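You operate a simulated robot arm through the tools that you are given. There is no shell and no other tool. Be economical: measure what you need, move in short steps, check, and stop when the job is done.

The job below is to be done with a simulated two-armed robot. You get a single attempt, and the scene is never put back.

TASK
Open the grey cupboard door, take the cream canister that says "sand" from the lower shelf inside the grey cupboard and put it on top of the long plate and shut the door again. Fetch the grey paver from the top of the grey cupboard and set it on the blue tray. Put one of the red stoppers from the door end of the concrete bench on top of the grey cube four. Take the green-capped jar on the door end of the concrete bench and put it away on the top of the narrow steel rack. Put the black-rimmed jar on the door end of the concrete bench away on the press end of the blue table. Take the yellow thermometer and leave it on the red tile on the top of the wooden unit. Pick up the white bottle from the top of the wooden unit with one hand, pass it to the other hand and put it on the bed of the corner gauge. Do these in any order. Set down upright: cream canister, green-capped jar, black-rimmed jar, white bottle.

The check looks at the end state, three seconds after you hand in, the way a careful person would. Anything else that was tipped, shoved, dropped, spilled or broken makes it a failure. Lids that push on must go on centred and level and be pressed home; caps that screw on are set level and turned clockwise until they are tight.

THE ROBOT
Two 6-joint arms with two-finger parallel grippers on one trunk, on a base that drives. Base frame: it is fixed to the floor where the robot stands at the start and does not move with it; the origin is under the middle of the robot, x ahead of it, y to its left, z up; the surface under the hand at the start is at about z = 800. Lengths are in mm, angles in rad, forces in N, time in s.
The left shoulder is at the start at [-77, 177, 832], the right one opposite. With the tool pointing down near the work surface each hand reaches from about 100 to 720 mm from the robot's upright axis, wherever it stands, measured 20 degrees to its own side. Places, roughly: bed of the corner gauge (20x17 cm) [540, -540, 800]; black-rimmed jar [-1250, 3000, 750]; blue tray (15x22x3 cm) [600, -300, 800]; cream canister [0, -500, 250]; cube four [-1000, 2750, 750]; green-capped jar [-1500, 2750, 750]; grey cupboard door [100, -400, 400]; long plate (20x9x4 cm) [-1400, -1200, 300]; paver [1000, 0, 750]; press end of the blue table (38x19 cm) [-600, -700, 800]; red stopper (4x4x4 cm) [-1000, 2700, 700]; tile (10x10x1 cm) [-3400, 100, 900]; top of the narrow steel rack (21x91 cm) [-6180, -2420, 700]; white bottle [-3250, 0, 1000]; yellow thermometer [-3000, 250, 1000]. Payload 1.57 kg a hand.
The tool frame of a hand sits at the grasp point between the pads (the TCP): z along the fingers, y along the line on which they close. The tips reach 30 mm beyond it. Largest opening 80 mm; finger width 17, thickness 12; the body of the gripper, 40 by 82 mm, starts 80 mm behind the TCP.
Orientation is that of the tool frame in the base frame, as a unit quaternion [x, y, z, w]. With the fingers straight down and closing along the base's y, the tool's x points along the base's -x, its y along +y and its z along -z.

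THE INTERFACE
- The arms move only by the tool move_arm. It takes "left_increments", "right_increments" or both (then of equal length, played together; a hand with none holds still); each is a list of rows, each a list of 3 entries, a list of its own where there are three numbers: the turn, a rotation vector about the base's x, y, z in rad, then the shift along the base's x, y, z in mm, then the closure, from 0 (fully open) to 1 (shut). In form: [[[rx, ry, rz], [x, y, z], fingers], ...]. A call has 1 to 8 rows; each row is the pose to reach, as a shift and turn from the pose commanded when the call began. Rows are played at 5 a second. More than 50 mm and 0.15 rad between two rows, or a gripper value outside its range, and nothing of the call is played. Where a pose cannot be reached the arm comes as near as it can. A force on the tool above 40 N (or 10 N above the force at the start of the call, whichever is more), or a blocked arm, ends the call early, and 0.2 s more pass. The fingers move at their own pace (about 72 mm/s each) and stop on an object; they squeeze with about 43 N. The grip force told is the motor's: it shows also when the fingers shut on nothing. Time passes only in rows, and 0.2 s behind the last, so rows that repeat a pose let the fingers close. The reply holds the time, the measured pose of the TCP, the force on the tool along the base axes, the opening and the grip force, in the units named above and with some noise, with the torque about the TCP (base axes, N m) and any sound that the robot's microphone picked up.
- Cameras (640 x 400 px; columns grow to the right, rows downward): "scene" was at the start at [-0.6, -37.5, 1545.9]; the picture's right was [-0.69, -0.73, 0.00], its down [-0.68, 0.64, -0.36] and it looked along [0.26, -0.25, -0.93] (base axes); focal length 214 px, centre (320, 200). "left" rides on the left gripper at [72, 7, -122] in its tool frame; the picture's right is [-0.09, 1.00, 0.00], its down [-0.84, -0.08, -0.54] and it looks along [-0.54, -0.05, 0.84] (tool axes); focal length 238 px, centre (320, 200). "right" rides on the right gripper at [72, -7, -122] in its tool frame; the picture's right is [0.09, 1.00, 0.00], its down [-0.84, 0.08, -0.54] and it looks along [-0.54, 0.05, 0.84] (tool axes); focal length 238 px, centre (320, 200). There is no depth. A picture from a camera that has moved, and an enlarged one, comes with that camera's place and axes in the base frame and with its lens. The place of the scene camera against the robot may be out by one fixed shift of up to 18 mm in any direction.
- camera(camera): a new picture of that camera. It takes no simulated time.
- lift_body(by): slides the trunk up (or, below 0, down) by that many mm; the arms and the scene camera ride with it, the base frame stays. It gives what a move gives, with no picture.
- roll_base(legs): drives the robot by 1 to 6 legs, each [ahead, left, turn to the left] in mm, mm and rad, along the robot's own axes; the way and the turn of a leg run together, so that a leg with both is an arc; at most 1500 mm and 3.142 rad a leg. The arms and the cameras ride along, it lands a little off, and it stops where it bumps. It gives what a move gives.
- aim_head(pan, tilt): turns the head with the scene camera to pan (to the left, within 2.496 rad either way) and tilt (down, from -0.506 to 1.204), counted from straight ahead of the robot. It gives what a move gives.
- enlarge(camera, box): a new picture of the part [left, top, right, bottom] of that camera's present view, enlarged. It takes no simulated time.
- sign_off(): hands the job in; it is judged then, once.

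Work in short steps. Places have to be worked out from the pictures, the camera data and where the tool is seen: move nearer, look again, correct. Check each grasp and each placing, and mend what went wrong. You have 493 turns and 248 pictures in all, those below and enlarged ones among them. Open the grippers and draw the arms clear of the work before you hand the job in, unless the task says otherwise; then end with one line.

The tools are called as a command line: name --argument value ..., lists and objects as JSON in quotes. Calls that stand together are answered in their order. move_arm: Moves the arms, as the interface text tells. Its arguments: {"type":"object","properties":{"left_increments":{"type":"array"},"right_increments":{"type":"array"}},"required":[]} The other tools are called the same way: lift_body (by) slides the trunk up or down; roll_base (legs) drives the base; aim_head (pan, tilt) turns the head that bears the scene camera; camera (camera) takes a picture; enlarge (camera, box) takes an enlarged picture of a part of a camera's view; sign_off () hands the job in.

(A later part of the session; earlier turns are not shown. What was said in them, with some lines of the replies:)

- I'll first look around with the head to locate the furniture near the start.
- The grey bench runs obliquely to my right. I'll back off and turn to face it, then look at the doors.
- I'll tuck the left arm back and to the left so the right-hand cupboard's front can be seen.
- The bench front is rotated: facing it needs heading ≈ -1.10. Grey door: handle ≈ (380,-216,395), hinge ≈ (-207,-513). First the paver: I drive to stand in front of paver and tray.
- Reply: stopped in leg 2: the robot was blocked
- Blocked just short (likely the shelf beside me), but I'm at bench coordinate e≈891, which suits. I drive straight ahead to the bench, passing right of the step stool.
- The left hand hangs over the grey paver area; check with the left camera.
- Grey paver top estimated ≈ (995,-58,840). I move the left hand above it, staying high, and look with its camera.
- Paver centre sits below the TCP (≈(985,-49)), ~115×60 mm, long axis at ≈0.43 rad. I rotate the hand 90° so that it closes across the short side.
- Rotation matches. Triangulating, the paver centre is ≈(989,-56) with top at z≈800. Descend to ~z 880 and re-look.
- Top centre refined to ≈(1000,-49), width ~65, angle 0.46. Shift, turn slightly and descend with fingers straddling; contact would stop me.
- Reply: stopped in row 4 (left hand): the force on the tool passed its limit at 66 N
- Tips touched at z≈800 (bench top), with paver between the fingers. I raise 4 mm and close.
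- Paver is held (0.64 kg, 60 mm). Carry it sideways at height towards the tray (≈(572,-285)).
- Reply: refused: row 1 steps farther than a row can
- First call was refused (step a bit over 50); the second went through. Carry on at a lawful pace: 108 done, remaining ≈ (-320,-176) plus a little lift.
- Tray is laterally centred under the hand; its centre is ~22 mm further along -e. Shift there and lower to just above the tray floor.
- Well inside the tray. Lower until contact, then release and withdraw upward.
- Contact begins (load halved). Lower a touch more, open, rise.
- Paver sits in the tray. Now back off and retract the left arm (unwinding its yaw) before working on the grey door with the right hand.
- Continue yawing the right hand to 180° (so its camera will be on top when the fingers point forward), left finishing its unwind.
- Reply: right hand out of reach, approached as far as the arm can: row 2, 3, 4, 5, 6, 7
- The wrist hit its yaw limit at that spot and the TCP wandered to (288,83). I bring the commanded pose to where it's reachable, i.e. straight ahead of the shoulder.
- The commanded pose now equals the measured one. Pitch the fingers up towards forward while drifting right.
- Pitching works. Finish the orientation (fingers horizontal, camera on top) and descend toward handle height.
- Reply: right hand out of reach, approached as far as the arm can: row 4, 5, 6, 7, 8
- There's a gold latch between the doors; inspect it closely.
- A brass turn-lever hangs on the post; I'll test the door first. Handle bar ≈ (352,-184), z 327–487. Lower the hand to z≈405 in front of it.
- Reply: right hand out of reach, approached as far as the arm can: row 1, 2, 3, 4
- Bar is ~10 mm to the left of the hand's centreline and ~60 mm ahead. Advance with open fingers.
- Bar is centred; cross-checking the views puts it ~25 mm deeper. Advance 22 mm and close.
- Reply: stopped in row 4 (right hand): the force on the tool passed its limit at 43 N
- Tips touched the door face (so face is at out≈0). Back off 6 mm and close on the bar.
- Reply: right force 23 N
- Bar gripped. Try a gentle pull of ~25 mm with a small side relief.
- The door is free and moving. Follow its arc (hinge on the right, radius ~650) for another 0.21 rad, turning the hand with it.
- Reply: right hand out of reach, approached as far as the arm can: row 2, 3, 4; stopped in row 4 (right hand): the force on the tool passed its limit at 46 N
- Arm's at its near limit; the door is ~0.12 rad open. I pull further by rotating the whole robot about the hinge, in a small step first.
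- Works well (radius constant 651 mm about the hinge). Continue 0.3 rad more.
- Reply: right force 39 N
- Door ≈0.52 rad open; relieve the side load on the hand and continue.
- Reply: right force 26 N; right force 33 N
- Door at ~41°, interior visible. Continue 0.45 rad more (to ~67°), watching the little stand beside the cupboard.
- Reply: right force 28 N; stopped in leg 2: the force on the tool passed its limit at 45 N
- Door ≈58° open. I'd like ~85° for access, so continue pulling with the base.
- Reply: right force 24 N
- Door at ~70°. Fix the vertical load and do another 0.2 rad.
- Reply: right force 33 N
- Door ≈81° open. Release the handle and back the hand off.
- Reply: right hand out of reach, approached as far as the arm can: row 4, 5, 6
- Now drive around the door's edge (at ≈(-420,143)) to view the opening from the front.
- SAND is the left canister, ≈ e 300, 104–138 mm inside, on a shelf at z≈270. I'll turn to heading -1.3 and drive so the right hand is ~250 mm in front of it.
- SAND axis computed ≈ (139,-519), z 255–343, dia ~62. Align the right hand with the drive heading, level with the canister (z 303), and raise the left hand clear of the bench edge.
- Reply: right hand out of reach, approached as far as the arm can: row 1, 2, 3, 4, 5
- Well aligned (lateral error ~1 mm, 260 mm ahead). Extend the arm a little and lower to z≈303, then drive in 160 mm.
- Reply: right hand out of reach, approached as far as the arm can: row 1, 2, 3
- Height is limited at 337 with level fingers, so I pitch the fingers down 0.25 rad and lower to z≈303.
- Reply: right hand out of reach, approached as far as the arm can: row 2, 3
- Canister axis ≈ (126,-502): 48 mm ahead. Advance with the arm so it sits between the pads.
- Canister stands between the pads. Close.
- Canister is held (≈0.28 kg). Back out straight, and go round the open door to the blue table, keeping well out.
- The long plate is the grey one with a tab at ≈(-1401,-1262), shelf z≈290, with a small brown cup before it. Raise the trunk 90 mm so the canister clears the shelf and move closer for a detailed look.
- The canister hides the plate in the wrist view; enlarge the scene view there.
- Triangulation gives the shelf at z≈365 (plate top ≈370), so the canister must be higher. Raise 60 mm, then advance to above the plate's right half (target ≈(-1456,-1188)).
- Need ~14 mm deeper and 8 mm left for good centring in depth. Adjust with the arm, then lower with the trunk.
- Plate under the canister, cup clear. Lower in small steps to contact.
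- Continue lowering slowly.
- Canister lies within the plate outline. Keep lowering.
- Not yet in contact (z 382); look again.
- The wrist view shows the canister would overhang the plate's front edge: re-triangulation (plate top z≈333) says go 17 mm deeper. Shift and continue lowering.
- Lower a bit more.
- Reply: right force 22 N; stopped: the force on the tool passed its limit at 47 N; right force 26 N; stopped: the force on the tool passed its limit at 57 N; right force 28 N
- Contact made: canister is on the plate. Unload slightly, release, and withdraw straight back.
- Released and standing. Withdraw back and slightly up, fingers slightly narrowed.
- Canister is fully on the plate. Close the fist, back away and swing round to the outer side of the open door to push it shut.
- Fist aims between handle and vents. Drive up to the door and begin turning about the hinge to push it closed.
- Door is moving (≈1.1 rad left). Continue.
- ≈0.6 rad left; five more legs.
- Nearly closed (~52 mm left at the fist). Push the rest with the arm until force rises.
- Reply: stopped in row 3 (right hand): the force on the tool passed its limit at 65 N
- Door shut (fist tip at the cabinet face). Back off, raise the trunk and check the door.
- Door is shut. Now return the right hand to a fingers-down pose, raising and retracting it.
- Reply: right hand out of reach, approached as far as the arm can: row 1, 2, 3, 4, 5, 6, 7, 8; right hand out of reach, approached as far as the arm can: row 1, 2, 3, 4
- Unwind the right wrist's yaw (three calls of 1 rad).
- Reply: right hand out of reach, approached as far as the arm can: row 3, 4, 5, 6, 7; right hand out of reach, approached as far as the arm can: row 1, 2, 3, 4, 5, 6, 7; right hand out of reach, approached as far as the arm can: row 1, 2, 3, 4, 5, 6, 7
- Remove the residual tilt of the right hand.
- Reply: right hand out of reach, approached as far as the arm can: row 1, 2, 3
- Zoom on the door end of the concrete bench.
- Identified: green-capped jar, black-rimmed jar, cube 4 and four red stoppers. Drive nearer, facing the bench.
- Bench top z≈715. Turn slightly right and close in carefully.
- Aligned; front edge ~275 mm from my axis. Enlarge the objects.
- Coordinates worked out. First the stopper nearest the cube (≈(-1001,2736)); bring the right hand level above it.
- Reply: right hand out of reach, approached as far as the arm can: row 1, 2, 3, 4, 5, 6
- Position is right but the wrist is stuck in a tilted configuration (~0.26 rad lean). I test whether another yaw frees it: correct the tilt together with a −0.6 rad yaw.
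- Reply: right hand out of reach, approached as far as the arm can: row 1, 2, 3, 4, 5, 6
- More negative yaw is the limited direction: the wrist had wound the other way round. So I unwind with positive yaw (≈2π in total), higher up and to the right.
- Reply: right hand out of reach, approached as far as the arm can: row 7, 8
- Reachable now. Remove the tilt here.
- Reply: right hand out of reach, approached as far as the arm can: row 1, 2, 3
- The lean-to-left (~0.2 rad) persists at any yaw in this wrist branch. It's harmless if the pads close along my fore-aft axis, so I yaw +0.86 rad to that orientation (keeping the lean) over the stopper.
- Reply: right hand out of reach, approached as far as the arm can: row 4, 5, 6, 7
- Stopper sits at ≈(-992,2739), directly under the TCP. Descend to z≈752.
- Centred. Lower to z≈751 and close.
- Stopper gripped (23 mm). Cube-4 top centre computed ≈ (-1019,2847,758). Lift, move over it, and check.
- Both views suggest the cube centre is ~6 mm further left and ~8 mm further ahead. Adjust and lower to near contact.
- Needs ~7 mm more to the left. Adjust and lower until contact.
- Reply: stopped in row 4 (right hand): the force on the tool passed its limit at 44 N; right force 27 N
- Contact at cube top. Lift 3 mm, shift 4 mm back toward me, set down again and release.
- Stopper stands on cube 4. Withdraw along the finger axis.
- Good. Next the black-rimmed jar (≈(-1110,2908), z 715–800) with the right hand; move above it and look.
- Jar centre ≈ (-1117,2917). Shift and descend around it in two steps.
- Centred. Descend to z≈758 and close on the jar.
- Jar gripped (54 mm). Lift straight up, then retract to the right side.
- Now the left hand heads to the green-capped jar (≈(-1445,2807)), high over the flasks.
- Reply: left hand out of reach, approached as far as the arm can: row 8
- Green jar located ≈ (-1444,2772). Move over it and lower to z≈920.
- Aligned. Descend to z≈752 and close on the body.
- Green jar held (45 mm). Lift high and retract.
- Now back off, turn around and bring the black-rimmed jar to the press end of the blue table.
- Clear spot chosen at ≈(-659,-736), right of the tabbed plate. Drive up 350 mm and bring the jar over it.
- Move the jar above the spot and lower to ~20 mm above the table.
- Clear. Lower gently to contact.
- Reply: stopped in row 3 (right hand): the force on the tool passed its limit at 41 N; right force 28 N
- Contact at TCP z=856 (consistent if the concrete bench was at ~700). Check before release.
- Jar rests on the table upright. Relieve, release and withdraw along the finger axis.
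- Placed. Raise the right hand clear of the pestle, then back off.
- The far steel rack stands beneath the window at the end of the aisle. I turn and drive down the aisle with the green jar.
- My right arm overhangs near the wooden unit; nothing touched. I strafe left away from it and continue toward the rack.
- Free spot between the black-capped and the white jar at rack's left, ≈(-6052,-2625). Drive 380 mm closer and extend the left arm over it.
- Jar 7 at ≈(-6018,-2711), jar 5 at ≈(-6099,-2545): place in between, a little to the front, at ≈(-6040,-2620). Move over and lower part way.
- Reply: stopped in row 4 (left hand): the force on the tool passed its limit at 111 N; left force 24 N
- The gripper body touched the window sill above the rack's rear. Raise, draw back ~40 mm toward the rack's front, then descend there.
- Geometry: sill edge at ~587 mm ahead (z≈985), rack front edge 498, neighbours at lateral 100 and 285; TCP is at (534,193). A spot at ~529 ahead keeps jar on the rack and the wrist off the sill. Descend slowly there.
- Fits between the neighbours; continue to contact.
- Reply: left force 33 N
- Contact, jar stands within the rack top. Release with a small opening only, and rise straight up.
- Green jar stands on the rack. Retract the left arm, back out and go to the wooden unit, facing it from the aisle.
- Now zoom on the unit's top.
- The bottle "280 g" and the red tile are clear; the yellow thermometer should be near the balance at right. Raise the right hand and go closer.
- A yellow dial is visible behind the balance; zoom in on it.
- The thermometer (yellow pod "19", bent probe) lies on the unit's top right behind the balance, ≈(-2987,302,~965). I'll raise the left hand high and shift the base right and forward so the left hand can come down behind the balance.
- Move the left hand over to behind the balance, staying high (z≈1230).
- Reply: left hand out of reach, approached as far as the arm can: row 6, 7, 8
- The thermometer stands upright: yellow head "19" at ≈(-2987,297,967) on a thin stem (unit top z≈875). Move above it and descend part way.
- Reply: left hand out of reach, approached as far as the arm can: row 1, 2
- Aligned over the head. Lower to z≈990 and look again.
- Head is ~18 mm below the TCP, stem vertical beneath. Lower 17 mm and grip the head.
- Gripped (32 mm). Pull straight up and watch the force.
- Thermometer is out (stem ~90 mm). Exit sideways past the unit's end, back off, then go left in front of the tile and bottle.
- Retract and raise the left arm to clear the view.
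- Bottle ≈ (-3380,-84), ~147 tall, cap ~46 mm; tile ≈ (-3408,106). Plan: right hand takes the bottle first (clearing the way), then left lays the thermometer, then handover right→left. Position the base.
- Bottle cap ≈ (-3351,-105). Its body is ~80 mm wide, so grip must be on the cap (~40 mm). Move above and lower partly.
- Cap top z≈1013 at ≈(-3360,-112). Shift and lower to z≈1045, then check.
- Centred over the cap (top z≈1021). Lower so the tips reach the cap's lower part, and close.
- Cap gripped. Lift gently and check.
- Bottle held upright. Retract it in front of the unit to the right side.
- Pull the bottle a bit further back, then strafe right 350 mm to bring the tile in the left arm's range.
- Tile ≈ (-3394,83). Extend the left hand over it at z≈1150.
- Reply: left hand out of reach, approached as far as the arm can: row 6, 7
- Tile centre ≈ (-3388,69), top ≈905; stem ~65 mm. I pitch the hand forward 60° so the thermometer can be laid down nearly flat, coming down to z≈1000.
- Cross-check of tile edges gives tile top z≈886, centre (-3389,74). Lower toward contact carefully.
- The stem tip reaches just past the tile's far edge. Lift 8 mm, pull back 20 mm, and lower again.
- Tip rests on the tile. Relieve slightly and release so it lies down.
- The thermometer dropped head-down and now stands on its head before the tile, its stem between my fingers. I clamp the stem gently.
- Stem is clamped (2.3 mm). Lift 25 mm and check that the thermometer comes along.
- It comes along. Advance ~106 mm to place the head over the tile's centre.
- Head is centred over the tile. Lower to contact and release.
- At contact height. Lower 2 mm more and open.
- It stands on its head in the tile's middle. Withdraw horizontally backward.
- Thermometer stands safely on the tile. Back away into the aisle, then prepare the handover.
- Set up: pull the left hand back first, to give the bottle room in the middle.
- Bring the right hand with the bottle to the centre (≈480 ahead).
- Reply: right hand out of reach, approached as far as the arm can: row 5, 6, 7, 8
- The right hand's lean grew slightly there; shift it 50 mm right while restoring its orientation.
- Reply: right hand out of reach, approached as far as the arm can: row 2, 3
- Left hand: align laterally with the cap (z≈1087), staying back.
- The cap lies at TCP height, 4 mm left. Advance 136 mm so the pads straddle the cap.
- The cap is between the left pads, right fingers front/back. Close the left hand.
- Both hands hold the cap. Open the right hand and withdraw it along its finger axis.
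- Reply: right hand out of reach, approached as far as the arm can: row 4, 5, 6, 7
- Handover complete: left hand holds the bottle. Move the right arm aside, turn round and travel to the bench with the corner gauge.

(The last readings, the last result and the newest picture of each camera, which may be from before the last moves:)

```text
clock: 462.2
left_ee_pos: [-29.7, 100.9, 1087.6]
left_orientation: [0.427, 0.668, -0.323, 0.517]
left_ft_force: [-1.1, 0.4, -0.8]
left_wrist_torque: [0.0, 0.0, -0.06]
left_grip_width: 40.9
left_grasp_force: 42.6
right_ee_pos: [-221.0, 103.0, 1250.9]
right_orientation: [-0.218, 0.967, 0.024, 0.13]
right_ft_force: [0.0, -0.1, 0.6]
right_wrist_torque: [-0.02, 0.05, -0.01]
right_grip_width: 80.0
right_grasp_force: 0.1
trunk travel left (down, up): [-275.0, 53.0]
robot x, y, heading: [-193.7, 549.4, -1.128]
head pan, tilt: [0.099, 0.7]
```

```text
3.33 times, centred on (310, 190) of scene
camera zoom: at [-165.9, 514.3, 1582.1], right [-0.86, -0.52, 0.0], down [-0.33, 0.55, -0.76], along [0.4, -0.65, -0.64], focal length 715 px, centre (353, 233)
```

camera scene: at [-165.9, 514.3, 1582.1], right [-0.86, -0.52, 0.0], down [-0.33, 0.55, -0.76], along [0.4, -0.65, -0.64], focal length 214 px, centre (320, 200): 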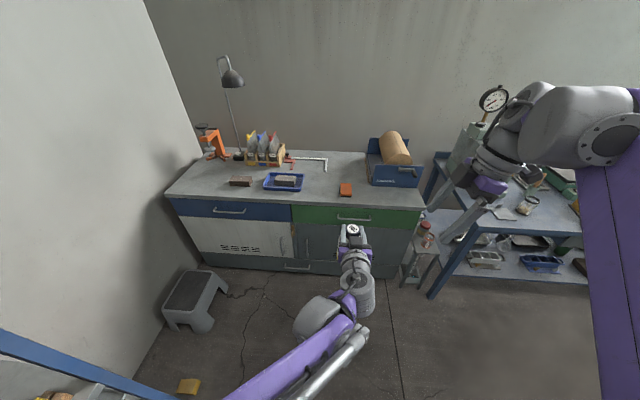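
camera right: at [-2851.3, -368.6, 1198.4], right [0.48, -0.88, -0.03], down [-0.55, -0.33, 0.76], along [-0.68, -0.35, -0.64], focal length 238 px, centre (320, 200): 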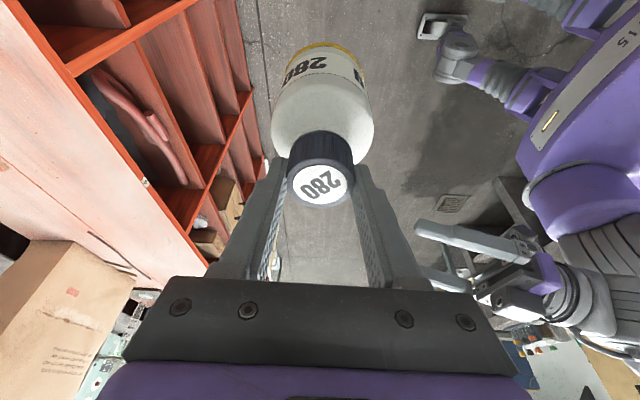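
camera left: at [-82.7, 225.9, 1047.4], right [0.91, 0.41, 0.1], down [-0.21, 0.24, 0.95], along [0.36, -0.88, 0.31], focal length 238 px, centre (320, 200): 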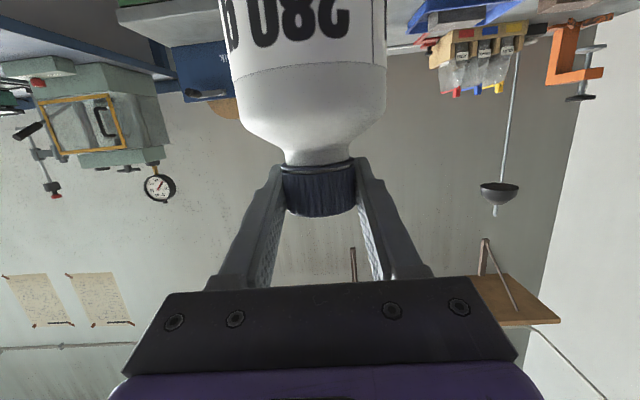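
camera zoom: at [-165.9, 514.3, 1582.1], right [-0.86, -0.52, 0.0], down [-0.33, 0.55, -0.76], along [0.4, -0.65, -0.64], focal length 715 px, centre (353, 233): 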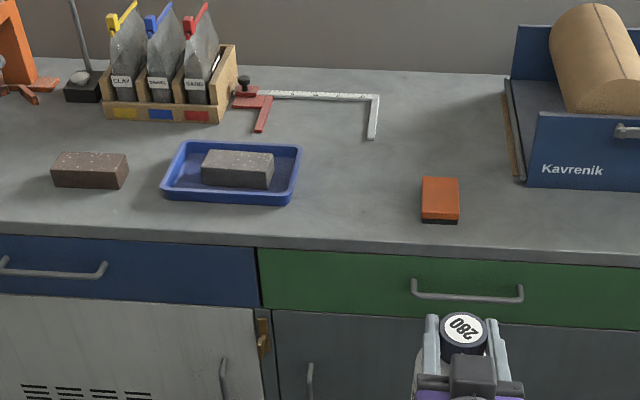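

Target in the L: ≈(555,-548). Drive up so the left hand can place the bottle there.

roll_base --legs '[[0, 127, 0], [640, 0, 0]]'

aim_head --pan 0.1 --tilt 0.9

camera --camera "scene"

```text
clock: 467.2
left_ee_pos: [364.4, -421.4, 1086.6]
left_orientation: [0.423, 0.67, -0.32, 0.519]
left_ft_force: [-0.9, -0.1, -0.5]
left_wrist_torque: [0.01, 0.01, -0.04]
left_grip_width: 40.6
left_grasp_force: 43.4
right_ee_pos: [172.7, -421.4, 1251.0]
right_orientation: [-0.222, 0.966, 0.025, 0.13]
right_ft_force: [-0.1, 0.1, 0.1]
right_wrist_torque: [0.0, -0.01, -0.03]
right_grip_width: 80.1
right_grasp_force: 0.1
trunk travel left (down, up): [-275.0, 53.0]
robot x, y, heading: [194.9, 30.6, -1.121]
head pan, tilt: [0.099, 0.7]
```

```text
clock: 467.9
left_ee_pos: [363.8, -420.0, 1086.4]
left_orientation: [0.422, 0.671, -0.319, 0.52]
left_ft_force: [0.1, 0.0, 0.2]
left_wrist_torque: [0.0, -0.01, -0.02]
left_grip_width: 40.7
left_grasp_force: 43.4
right_ee_pos: [172.4, -420.5, 1250.8]
right_orientation: [-0.222, 0.966, 0.025, 0.13]
right_ft_force: [-0.7, 0.5, 0.5]
right_wrist_torque: [0.02, -0.04, 0.0]
right_grip_width: 80.0
right_grasp_force: 0.2
trunk travel left (down, up): [-275.0, 53.0]
robot x, y, heading: [198.3, 22.3, -1.119]
head pan, tilt: [0.099, 0.901]
```

```text
63 pictures are left
camera scene: at [219.8, -0.9, 1566.1], right [-0.85, -0.52, 0.0], down [-0.41, 0.67, -0.62], along [0.33, -0.53, -0.78], focal length 214 px, centre (320, 200)
```

scene: 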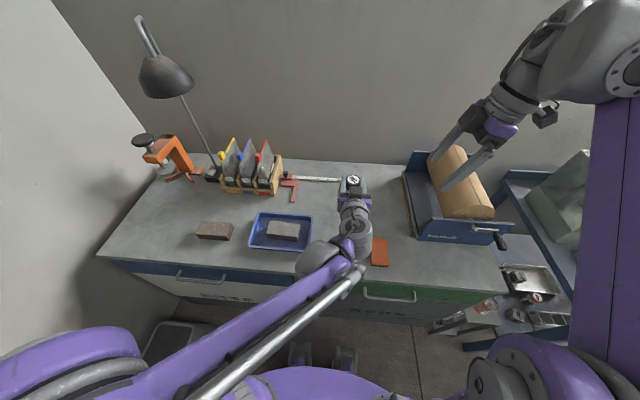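

enlarge --camera "scene" --box '[260, 150, 400, 250]'

```text
4.00 times, centred on (330, 200) of scene
camera zoom: at [219.8, -0.9, 1566.1], right [-0.85, -0.52, 0.0], down [-0.41, 0.67, -0.62], along [0.33, -0.53, -0.78], focal length 858 px, centre (280, 200)
```

zoom: 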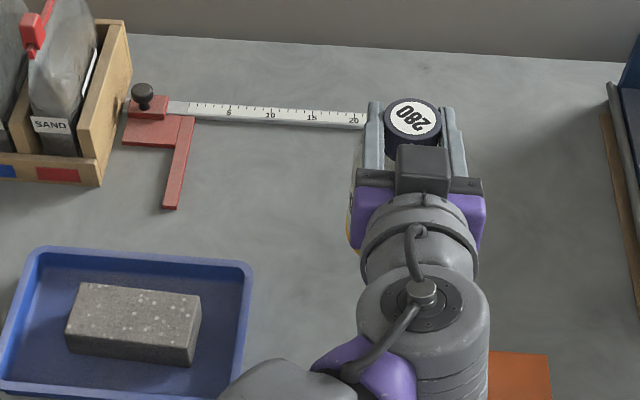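

Bed centre ≈ (562,-557). Move the bottle over it and lower to ~12 mm above the bench.

move_arm --left_increments '[[[0, 0, 0], [33, -22, 0], 1], [[0, 0, 0], [66, -45, 0], 1], [[0, 0, 0], [98, -67, 0], 1], [[0, 0, 0], [131, -90, 0], 1], [[0, 0, 0], [164, -113, 0], 1], [[0, 0, 0], [196, -135, -10], 1], [[0, 0, 0], [196, -135, -45], 1], [[0, 0, 0], [196, -135, -80], 1]]'

camera --camera "left"

enlarge --camera "scene" --box '[260, 130, 400, 230]'

```text
clock: 469.7
left_ee_pos: [559.8, -557.0, 1007.3]
left_orientation: [0.424, 0.67, -0.32, 0.519]
left_ft_force: [-0.1, 0.9, 0.4]
left_wrist_torque: [0.0, 0.0, 0.02]
left_grip_width: 40.5
left_grasp_force: 42.7
right_ee_pos: [172.4, -420.1, 1249.7]
right_orientation: [-0.222, 0.966, 0.026, 0.13]
right_ft_force: [0.9, -0.2, -0.6]
right_wrist_torque: [0.05, 0.03, 0.02]
right_grip_width: 80.0
right_grasp_force: 0.1
trunk travel left (down, up): [-275.0, 53.0]
robot x, y, heading: [196.9, 24.1, -1.118]
head pan, tilt: [0.099, 0.901]
```

```text
61 pictures are left
camera left: at [505.3, -432.0, 967.4], right [0.91, 0.41, 0.1], down [-0.21, 0.24, 0.95], along [0.37, -0.88, 0.3], focal length 238 px, centre (320, 200)
```

left: 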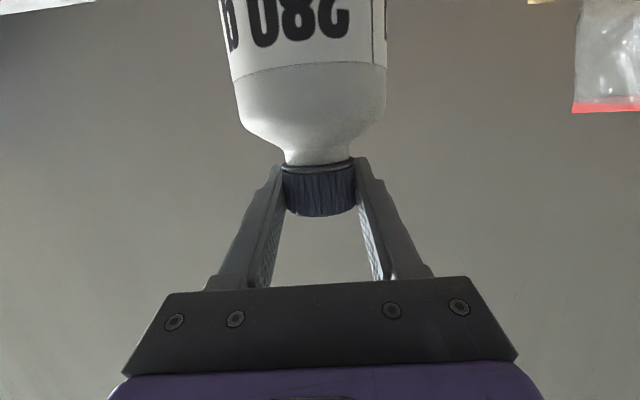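

```text
4.00 times, centred on (330, 180) of scene
camera zoom: at [220.4, -1.7, 1566.0], right [-0.85, -0.52, 0.0], down [-0.41, 0.67, -0.62], along [0.32, -0.53, -0.78], focal length 858 px, centre (280, 280)
```

zoom: 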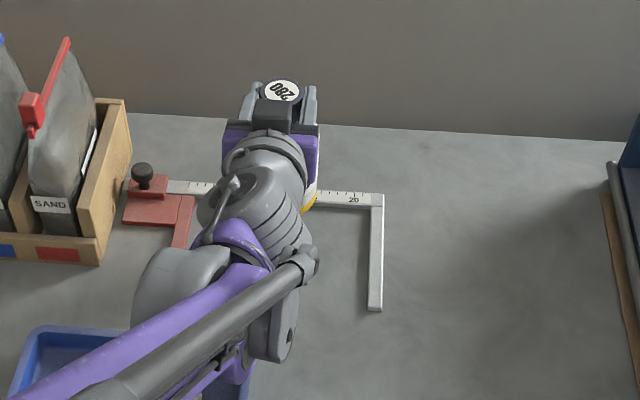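

On target. Lower to near contact, then gently to contact.

move_arm --left_increments '[[[0, 0, 0], [0, 0, -25], 1], [[0, 0, 0], [0, 0, -48], 1], [[0, 0, 0], [0, 0, -56], 1], [[0, 0, 0], [0, 0, -61], 1], [[0, 0, 0], [0, 0, -65], 1], [[0, 0, 0], [0, 0, -69], 1]]'

camera --camera "left"

```text
clock: 471.1
left_ee_pos: [558.9, -554.0, 937.0]
left_orientation: [0.424, 0.671, -0.319, 0.518]
left_ft_force: [0.6, -0.3, 0.4]
left_wrist_torque: [0.03, 0.01, -0.01]
left_grip_width: 40.7
left_grasp_force: 42.8
right_ee_pos: [172.8, -420.6, 1251.1]
right_orientation: [-0.222, 0.966, 0.025, 0.13]
right_ft_force: [-0.7, 1.3, 0.3]
right_wrist_torque: [0.06, -0.01, 0.0]
right_grip_width: 80.1
right_grasp_force: 0.1
trunk travel left (down, up): [-275.0, 53.0]
robot x, y, heading: [198.4, 27.0, -1.116]
head pan, tilt: [0.099, 0.901]
```

```text
59 pictures are left
camera left: at [506.3, -430.6, 897.7], right [0.91, 0.41, 0.1], down [-0.21, 0.24, 0.95], along [0.37, -0.88, 0.31], focal length 238 px, centre (320, 200)
```

left: 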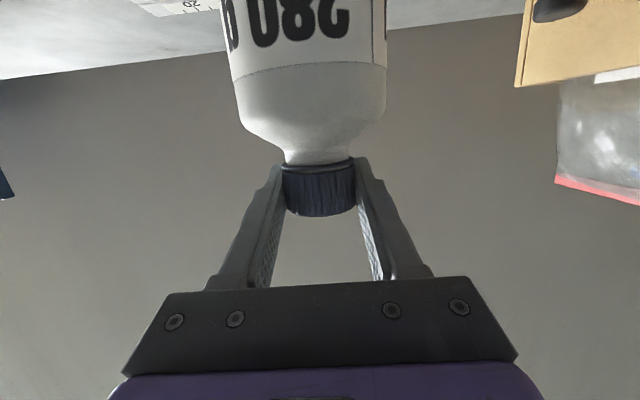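

Not touching yet; continue in 2–3 mm steps.

move_arm --left_increments '[[[0, 0, 0], [0, 0, -3], 1], [[0, 0, 0], [0, 0, -6], 1], [[0, 0, 0], [0, 0, -9], 1], [[0, 0, 0], [0, 0, -12], 1]]'

```text
clock: 472.2
left_ee_pos: [560.0, -555.0, 929.6]
left_orientation: [0.424, 0.668, -0.322, 0.52]
left_ft_force: [3.7, 0.1, 27.4]
left_wrist_torque: [0.4, 0.43, -0.04]
left_grip_width: 40.8
left_grasp_force: 43.0
right_ee_pos: [172.0, -418.3, 1252.1]
right_orientation: [-0.222, 0.966, 0.024, 0.13]
right_ft_force: [-0.3, -0.3, -0.2]
right_wrist_torque: [0.0, -0.03, -0.01]
right_grip_width: 80.2
right_grasp_force: 0.1
trunk travel left (down, up): [-275.0, 53.0]
robot x, y, heading: [198.4, 26.5, -1.122]
head pan, tilt: [0.099, 0.901]
stopped in row 4 (left hand): the force on the tool passed its limit at 41 N (the readings are from after the stop); the commanded pose is now the measured one
```

Contact. Relieve, release, and withdraw back along the finger axis.

move_arm --left_increments '[[[0, 0, 0], [0, 0, 3], 1], [[0, 0, 0], [0, 0, 3], 0.8], [[0, 0, 0], [0, 0, 3], 0.4], [[0, 0, 0], [0, 0, 3], 0.1], [[0, 0, 0], [0, 0, 3], 0.1]]'

camera --camera "left"

```text
clock: 473.4
left_ee_pos: [559.5, -554.6, 931.0]
left_orientation: [0.424, 0.669, -0.32, 0.52]
left_ft_force: [0.8, -1.0, 0.0]
left_wrist_torque: [-0.02, 0.0, 0.03]
left_grip_width: 72.0
left_grasp_force: 0.1
right_ee_pos: [172.9, -420.2, 1249.7]
right_orientation: [-0.222, 0.966, 0.025, 0.13]
right_ft_force: [-0.7, -0.4, -0.9]
right_wrist_torque: [0.01, -0.03, -0.03]
right_grip_width: 79.9
right_grasp_force: 0.0
trunk travel left (down, up): [-275.0, 53.0]
robot x, y, heading: [198.4, 29.4, -1.119]
head pan, tilt: [0.099, 0.901]
```

```text
58 pictures are left
camera left: at [506.4, -430.8, 890.4], right [0.91, 0.41, 0.1], down [-0.22, 0.24, 0.95], along [0.37, -0.88, 0.31], focal length 238 px, centre (320, 200)
```

left: 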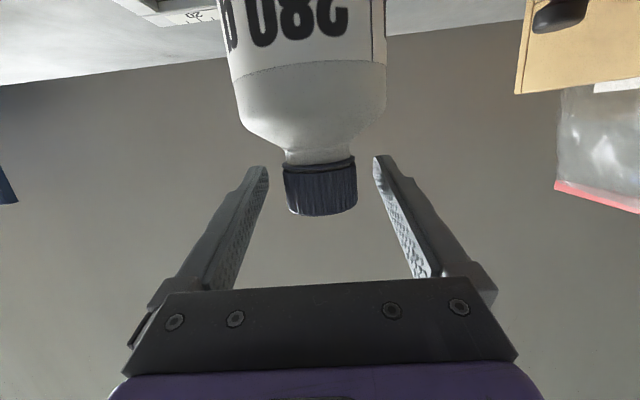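

Standing. Withdraw straight back.

move_arm --left_increments '[[[0, 0, 0], [-10, 20, 4], 0.1], [[0, 0, 0], [-26, 54, 12], 0.1], [[0, 0, 0], [-44, 92, 25], 0.1], [[0, 0, 0], [-62, 128, 50], 0], [[0, 0, 0], [-80, 164, 80], 0]]'

enlarge --camera "scene" --box '[230, 120, 400, 250]'

```text
refused: row 5 steps farther than a row can; nothing moved
```

```text
3.08 times, centred on (315, 185) of scene
camera zoom: at [219.9, -0.7, 1566.0], right [-0.85, -0.52, 0.0], down [-0.41, 0.67, -0.62], along [0.33, -0.53, -0.78], focal length 660 px, centre (335, 246)
```

zoom: 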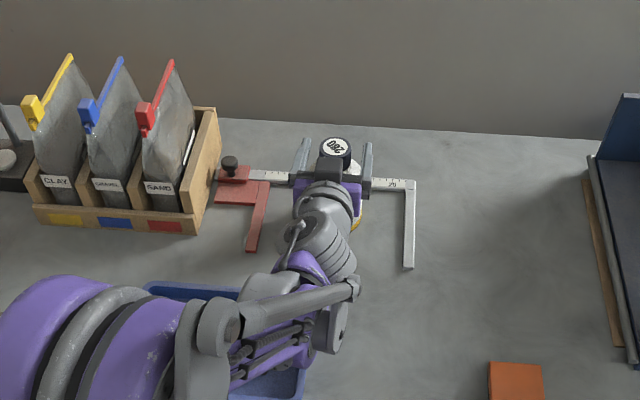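

A step was slightly too long; repeat with smaller ones.

move_arm --left_increments '[[[0, 0, 0], [-10, 20, 4], 0.1], [[0, 0, 0], [-26, 54, 12], 0.1], [[0, 0, 0], [-42, 86, 20], 0.1], [[0, 0, 0], [-57, 117, 40], 0], [[0, 0, 0], [-72, 146, 65], 0], [[0, 0, 0], [-87, 175, 90], 0]]'

enlarge --camera "scene" --box '[230, 120, 400, 250]'

```text
clock: 474.9
left_ee_pos: [471.0, -378.0, 1020.9]
left_orientation: [0.423, 0.669, -0.32, 0.52]
left_ft_force: [-0.5, -0.2, 0.0]
left_wrist_torque: [0.02, 0.0, 0.01]
left_grip_width: 80.0
left_grasp_force: 0.2
right_ee_pos: [172.4, -418.5, 1251.9]
right_orientation: [-0.223, 0.966, 0.024, 0.131]
right_ft_force: [0.8, -0.6, 0.0]
right_wrist_torque: [-0.01, 0.02, -0.01]
right_grip_width: 80.0
right_grasp_force: 0.1
trunk travel left (down, up): [-275.0, 53.0]
robot x, y, heading: [198.8, 26.8, -1.122]
head pan, tilt: [0.099, 0.901]
```

```text
3.08 times, centred on (315, 185) of scene
camera zoom: at [219.4, 1.3, 1566.0], right [-0.85, -0.52, 0.0], down [-0.41, 0.67, -0.62], along [0.33, -0.53, -0.78], focal length 660 px, centre (335, 246)
```

zoom: 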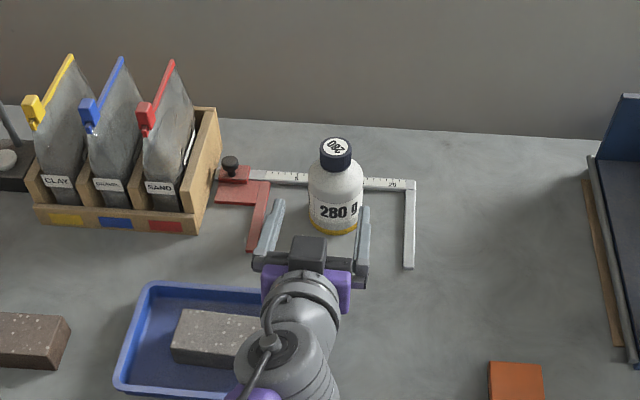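

The white bottle stands on the gauge bed. Raise and retract the left hand, back off, and do a final check.

move_arm --left_increments '[[[0, 0, 0], [-10, 20, 40], 0], [[0, 0, 0], [-20, 40, 80], 0]]'

roll_base --legs '[[-550, -150, 0]]'

aim_head --pan -0.2 --tilt 0.6

camera --camera "scene"

```text
clock: 475.4
left_ee_pos: [451.2, -335.9, 1101.9]
left_orientation: [0.424, 0.669, -0.32, 0.519]
left_ft_force: [-0.1, 0.1, -1.2]
left_wrist_torque: [0.02, 0.03, -0.02]
left_grip_width: 79.9
left_grasp_force: 0.1
right_ee_pos: [172.1, -418.7, 1251.1]
right_orientation: [-0.223, 0.966, 0.025, 0.13]
right_ft_force: [-0.6, -0.5, 0.7]
right_wrist_torque: [-0.01, 0.0, 0.01]
right_grip_width: 79.9
right_grasp_force: 0.1
trunk travel left (down, up): [-275.0, 53.0]
robot x, y, heading: [198.1, 25.7, -1.117]
head pan, tilt: [0.099, 0.901]
```

```text
clock: 478.7
left_ee_pos: [85.1, 92.2, 1102.0]
left_orientation: [0.421, 0.671, -0.318, 0.521]
left_ft_force: [0.4, 0.6, -0.6]
left_wrist_torque: [0.0, -0.01, 0.01]
left_grip_width: 79.9
left_grasp_force: 0.0
right_ee_pos: [-193.7, 5.6, 1250.4]
right_orientation: [-0.227, 0.965, 0.025, 0.129]
right_ft_force: [0.1, 0.3, -0.2]
right_wrist_torque: [-0.01, -0.01, 0.01]
right_grip_width: 79.8
right_grasp_force: 0.2
trunk travel left (down, up): [-275.0, 53.0]
robot x, y, heading: [-174.1, 450.8, -1.108]
head pan, tilt: [0.099, 0.901]
```

```text
clock: 479.5
left_ee_pos: [86.2, 91.3, 1102.3]
left_orientation: [0.42, 0.671, -0.317, 0.522]
left_ft_force: [0.1, -0.9, -0.5]
left_wrist_torque: [0.0, 0.04, -0.02]
left_grip_width: 79.9
left_grasp_force: 0.1
right_ee_pos: [-193.9, 5.4, 1251.6]
right_orientation: [-0.226, 0.965, 0.025, 0.13]
right_ft_force: [-0.1, 0.3, 0.5]
right_wrist_torque: [-0.01, -0.02, 0.0]
right_grip_width: 80.1
right_grasp_force: 0.1
trunk travel left (down, up): [-275.0, 53.0]
robot x, y, heading: [-172.5, 452.8, -1.109]
head pan, tilt: [-0.201, 0.6]
```

```text
55 pictures are left
camera scene: at [-167.4, 404.4, 1590.7], right [-0.97, -0.26, 0.0], down [-0.15, 0.55, -0.82], along [0.21, -0.8, -0.57], focal length 214 px, centre (320, 200)
```

scene: 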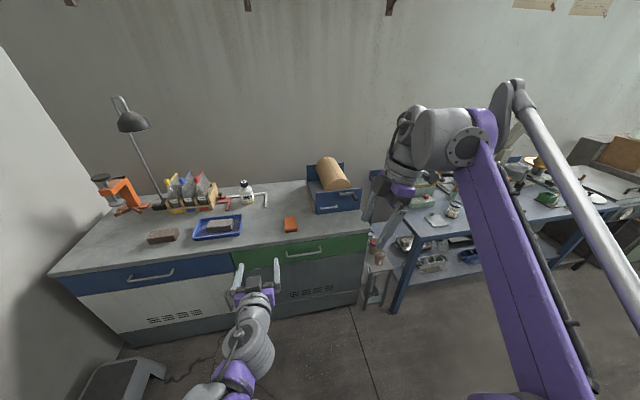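

enlarge --camera "scene" --box '[130, 170, 380, 330]'

roll_base --legs '[[-200, -900, 0]]'

camera --camera "scene"

```text
2.50 times, centred on (255, 250) of scene
camera zoom: at [-167.4, 404.4, 1590.7], right [-0.97, -0.26, 0.0], down [-0.15, 0.55, -0.82], along [0.21, -0.8, -0.57], focal length 536 px, centre (482, 75)
```

zoom: 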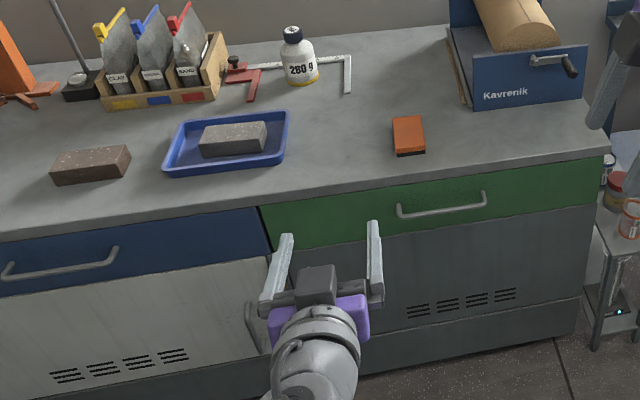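

```text
clock: 487.6
left_ee_pos: [-793.2, -130.1, 1101.8]
left_orientation: [0.417, 0.674, -0.314, 0.523]
left_ft_force: [0.1, -0.3, -0.3]
left_wrist_torque: [0.0, 0.01, -0.01]
left_grip_width: 80.3
left_grasp_force: 0.0
right_ee_pos: [-1069.1, -219.7, 1250.9]
right_orientation: [-0.234, 0.963, 0.027, 0.13]
right_ft_force: [-0.9, -0.4, -1.0]
right_wrist_torque: [-0.01, 0.0, -0.01]
right_grip_width: 80.1
right_grasp_force: 0.1
trunk travel left (down, up): [-275.0, 53.0]
robot x, y, heading: [-1055.1, 227.2, -1.099]
head pan, tilt: [-0.201, 0.6]
```

```text
53 pictures are left
camera scene: at [-1049.0, 179.0, 1590.8], right [-0.96, -0.27, 0.0], down [-0.15, 0.54, -0.83], along [0.22, -0.79, -0.56], focal length 214 px, centre (320, 200)
```

scene: 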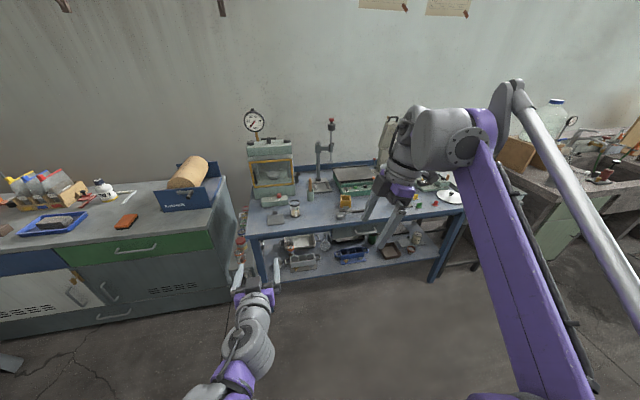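

enlarge --camera "scene" --box '[340, 190, 460, 270]'

enlarge --camera "scene" --box '[50, 220, 330, 330]'

```text
5.00 times, centred on (400, 230) of scene
camera zoom: at [-1049.0, 179.0, 1590.8], right [-0.96, -0.27, 0.0], down [-0.15, 0.54, -0.83], along [0.22, -0.79, -0.56], focal length 1072 px, centre (-80, 50)
```

zoom: 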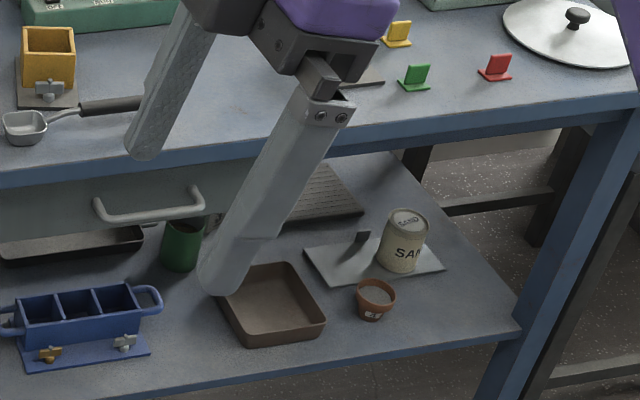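

```text
2.29 times, centred on (190, 275) of scene
camera zoom: at [-1049.0, 179.0, 1590.8], right [-0.96, -0.27, 0.0], down [-0.15, 0.54, -0.83], along [0.22, -0.79, -0.56], focal length 490 px, centre (617, 29)
```

zoom: 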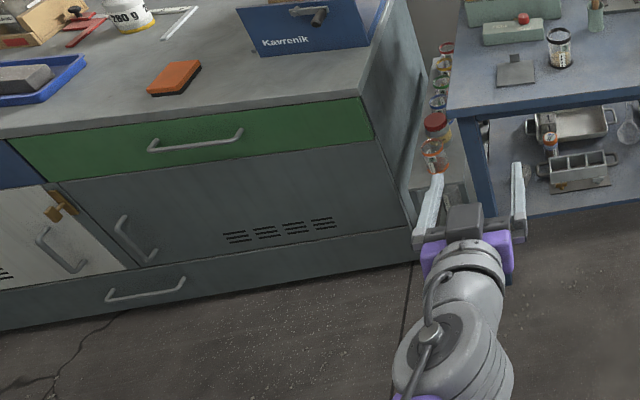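

Door shut, canister upright on the long plate, jar, paver and bottle in place; grippers are open and the arms clear. Hand in.

sign_off

```text
The job is handed in.
```

All seven tasks are done and the job is handed in; the thermometer stands head-down on the red tile, and I last checked the stopper, the green-capped jar and the thermometer when I left each one.
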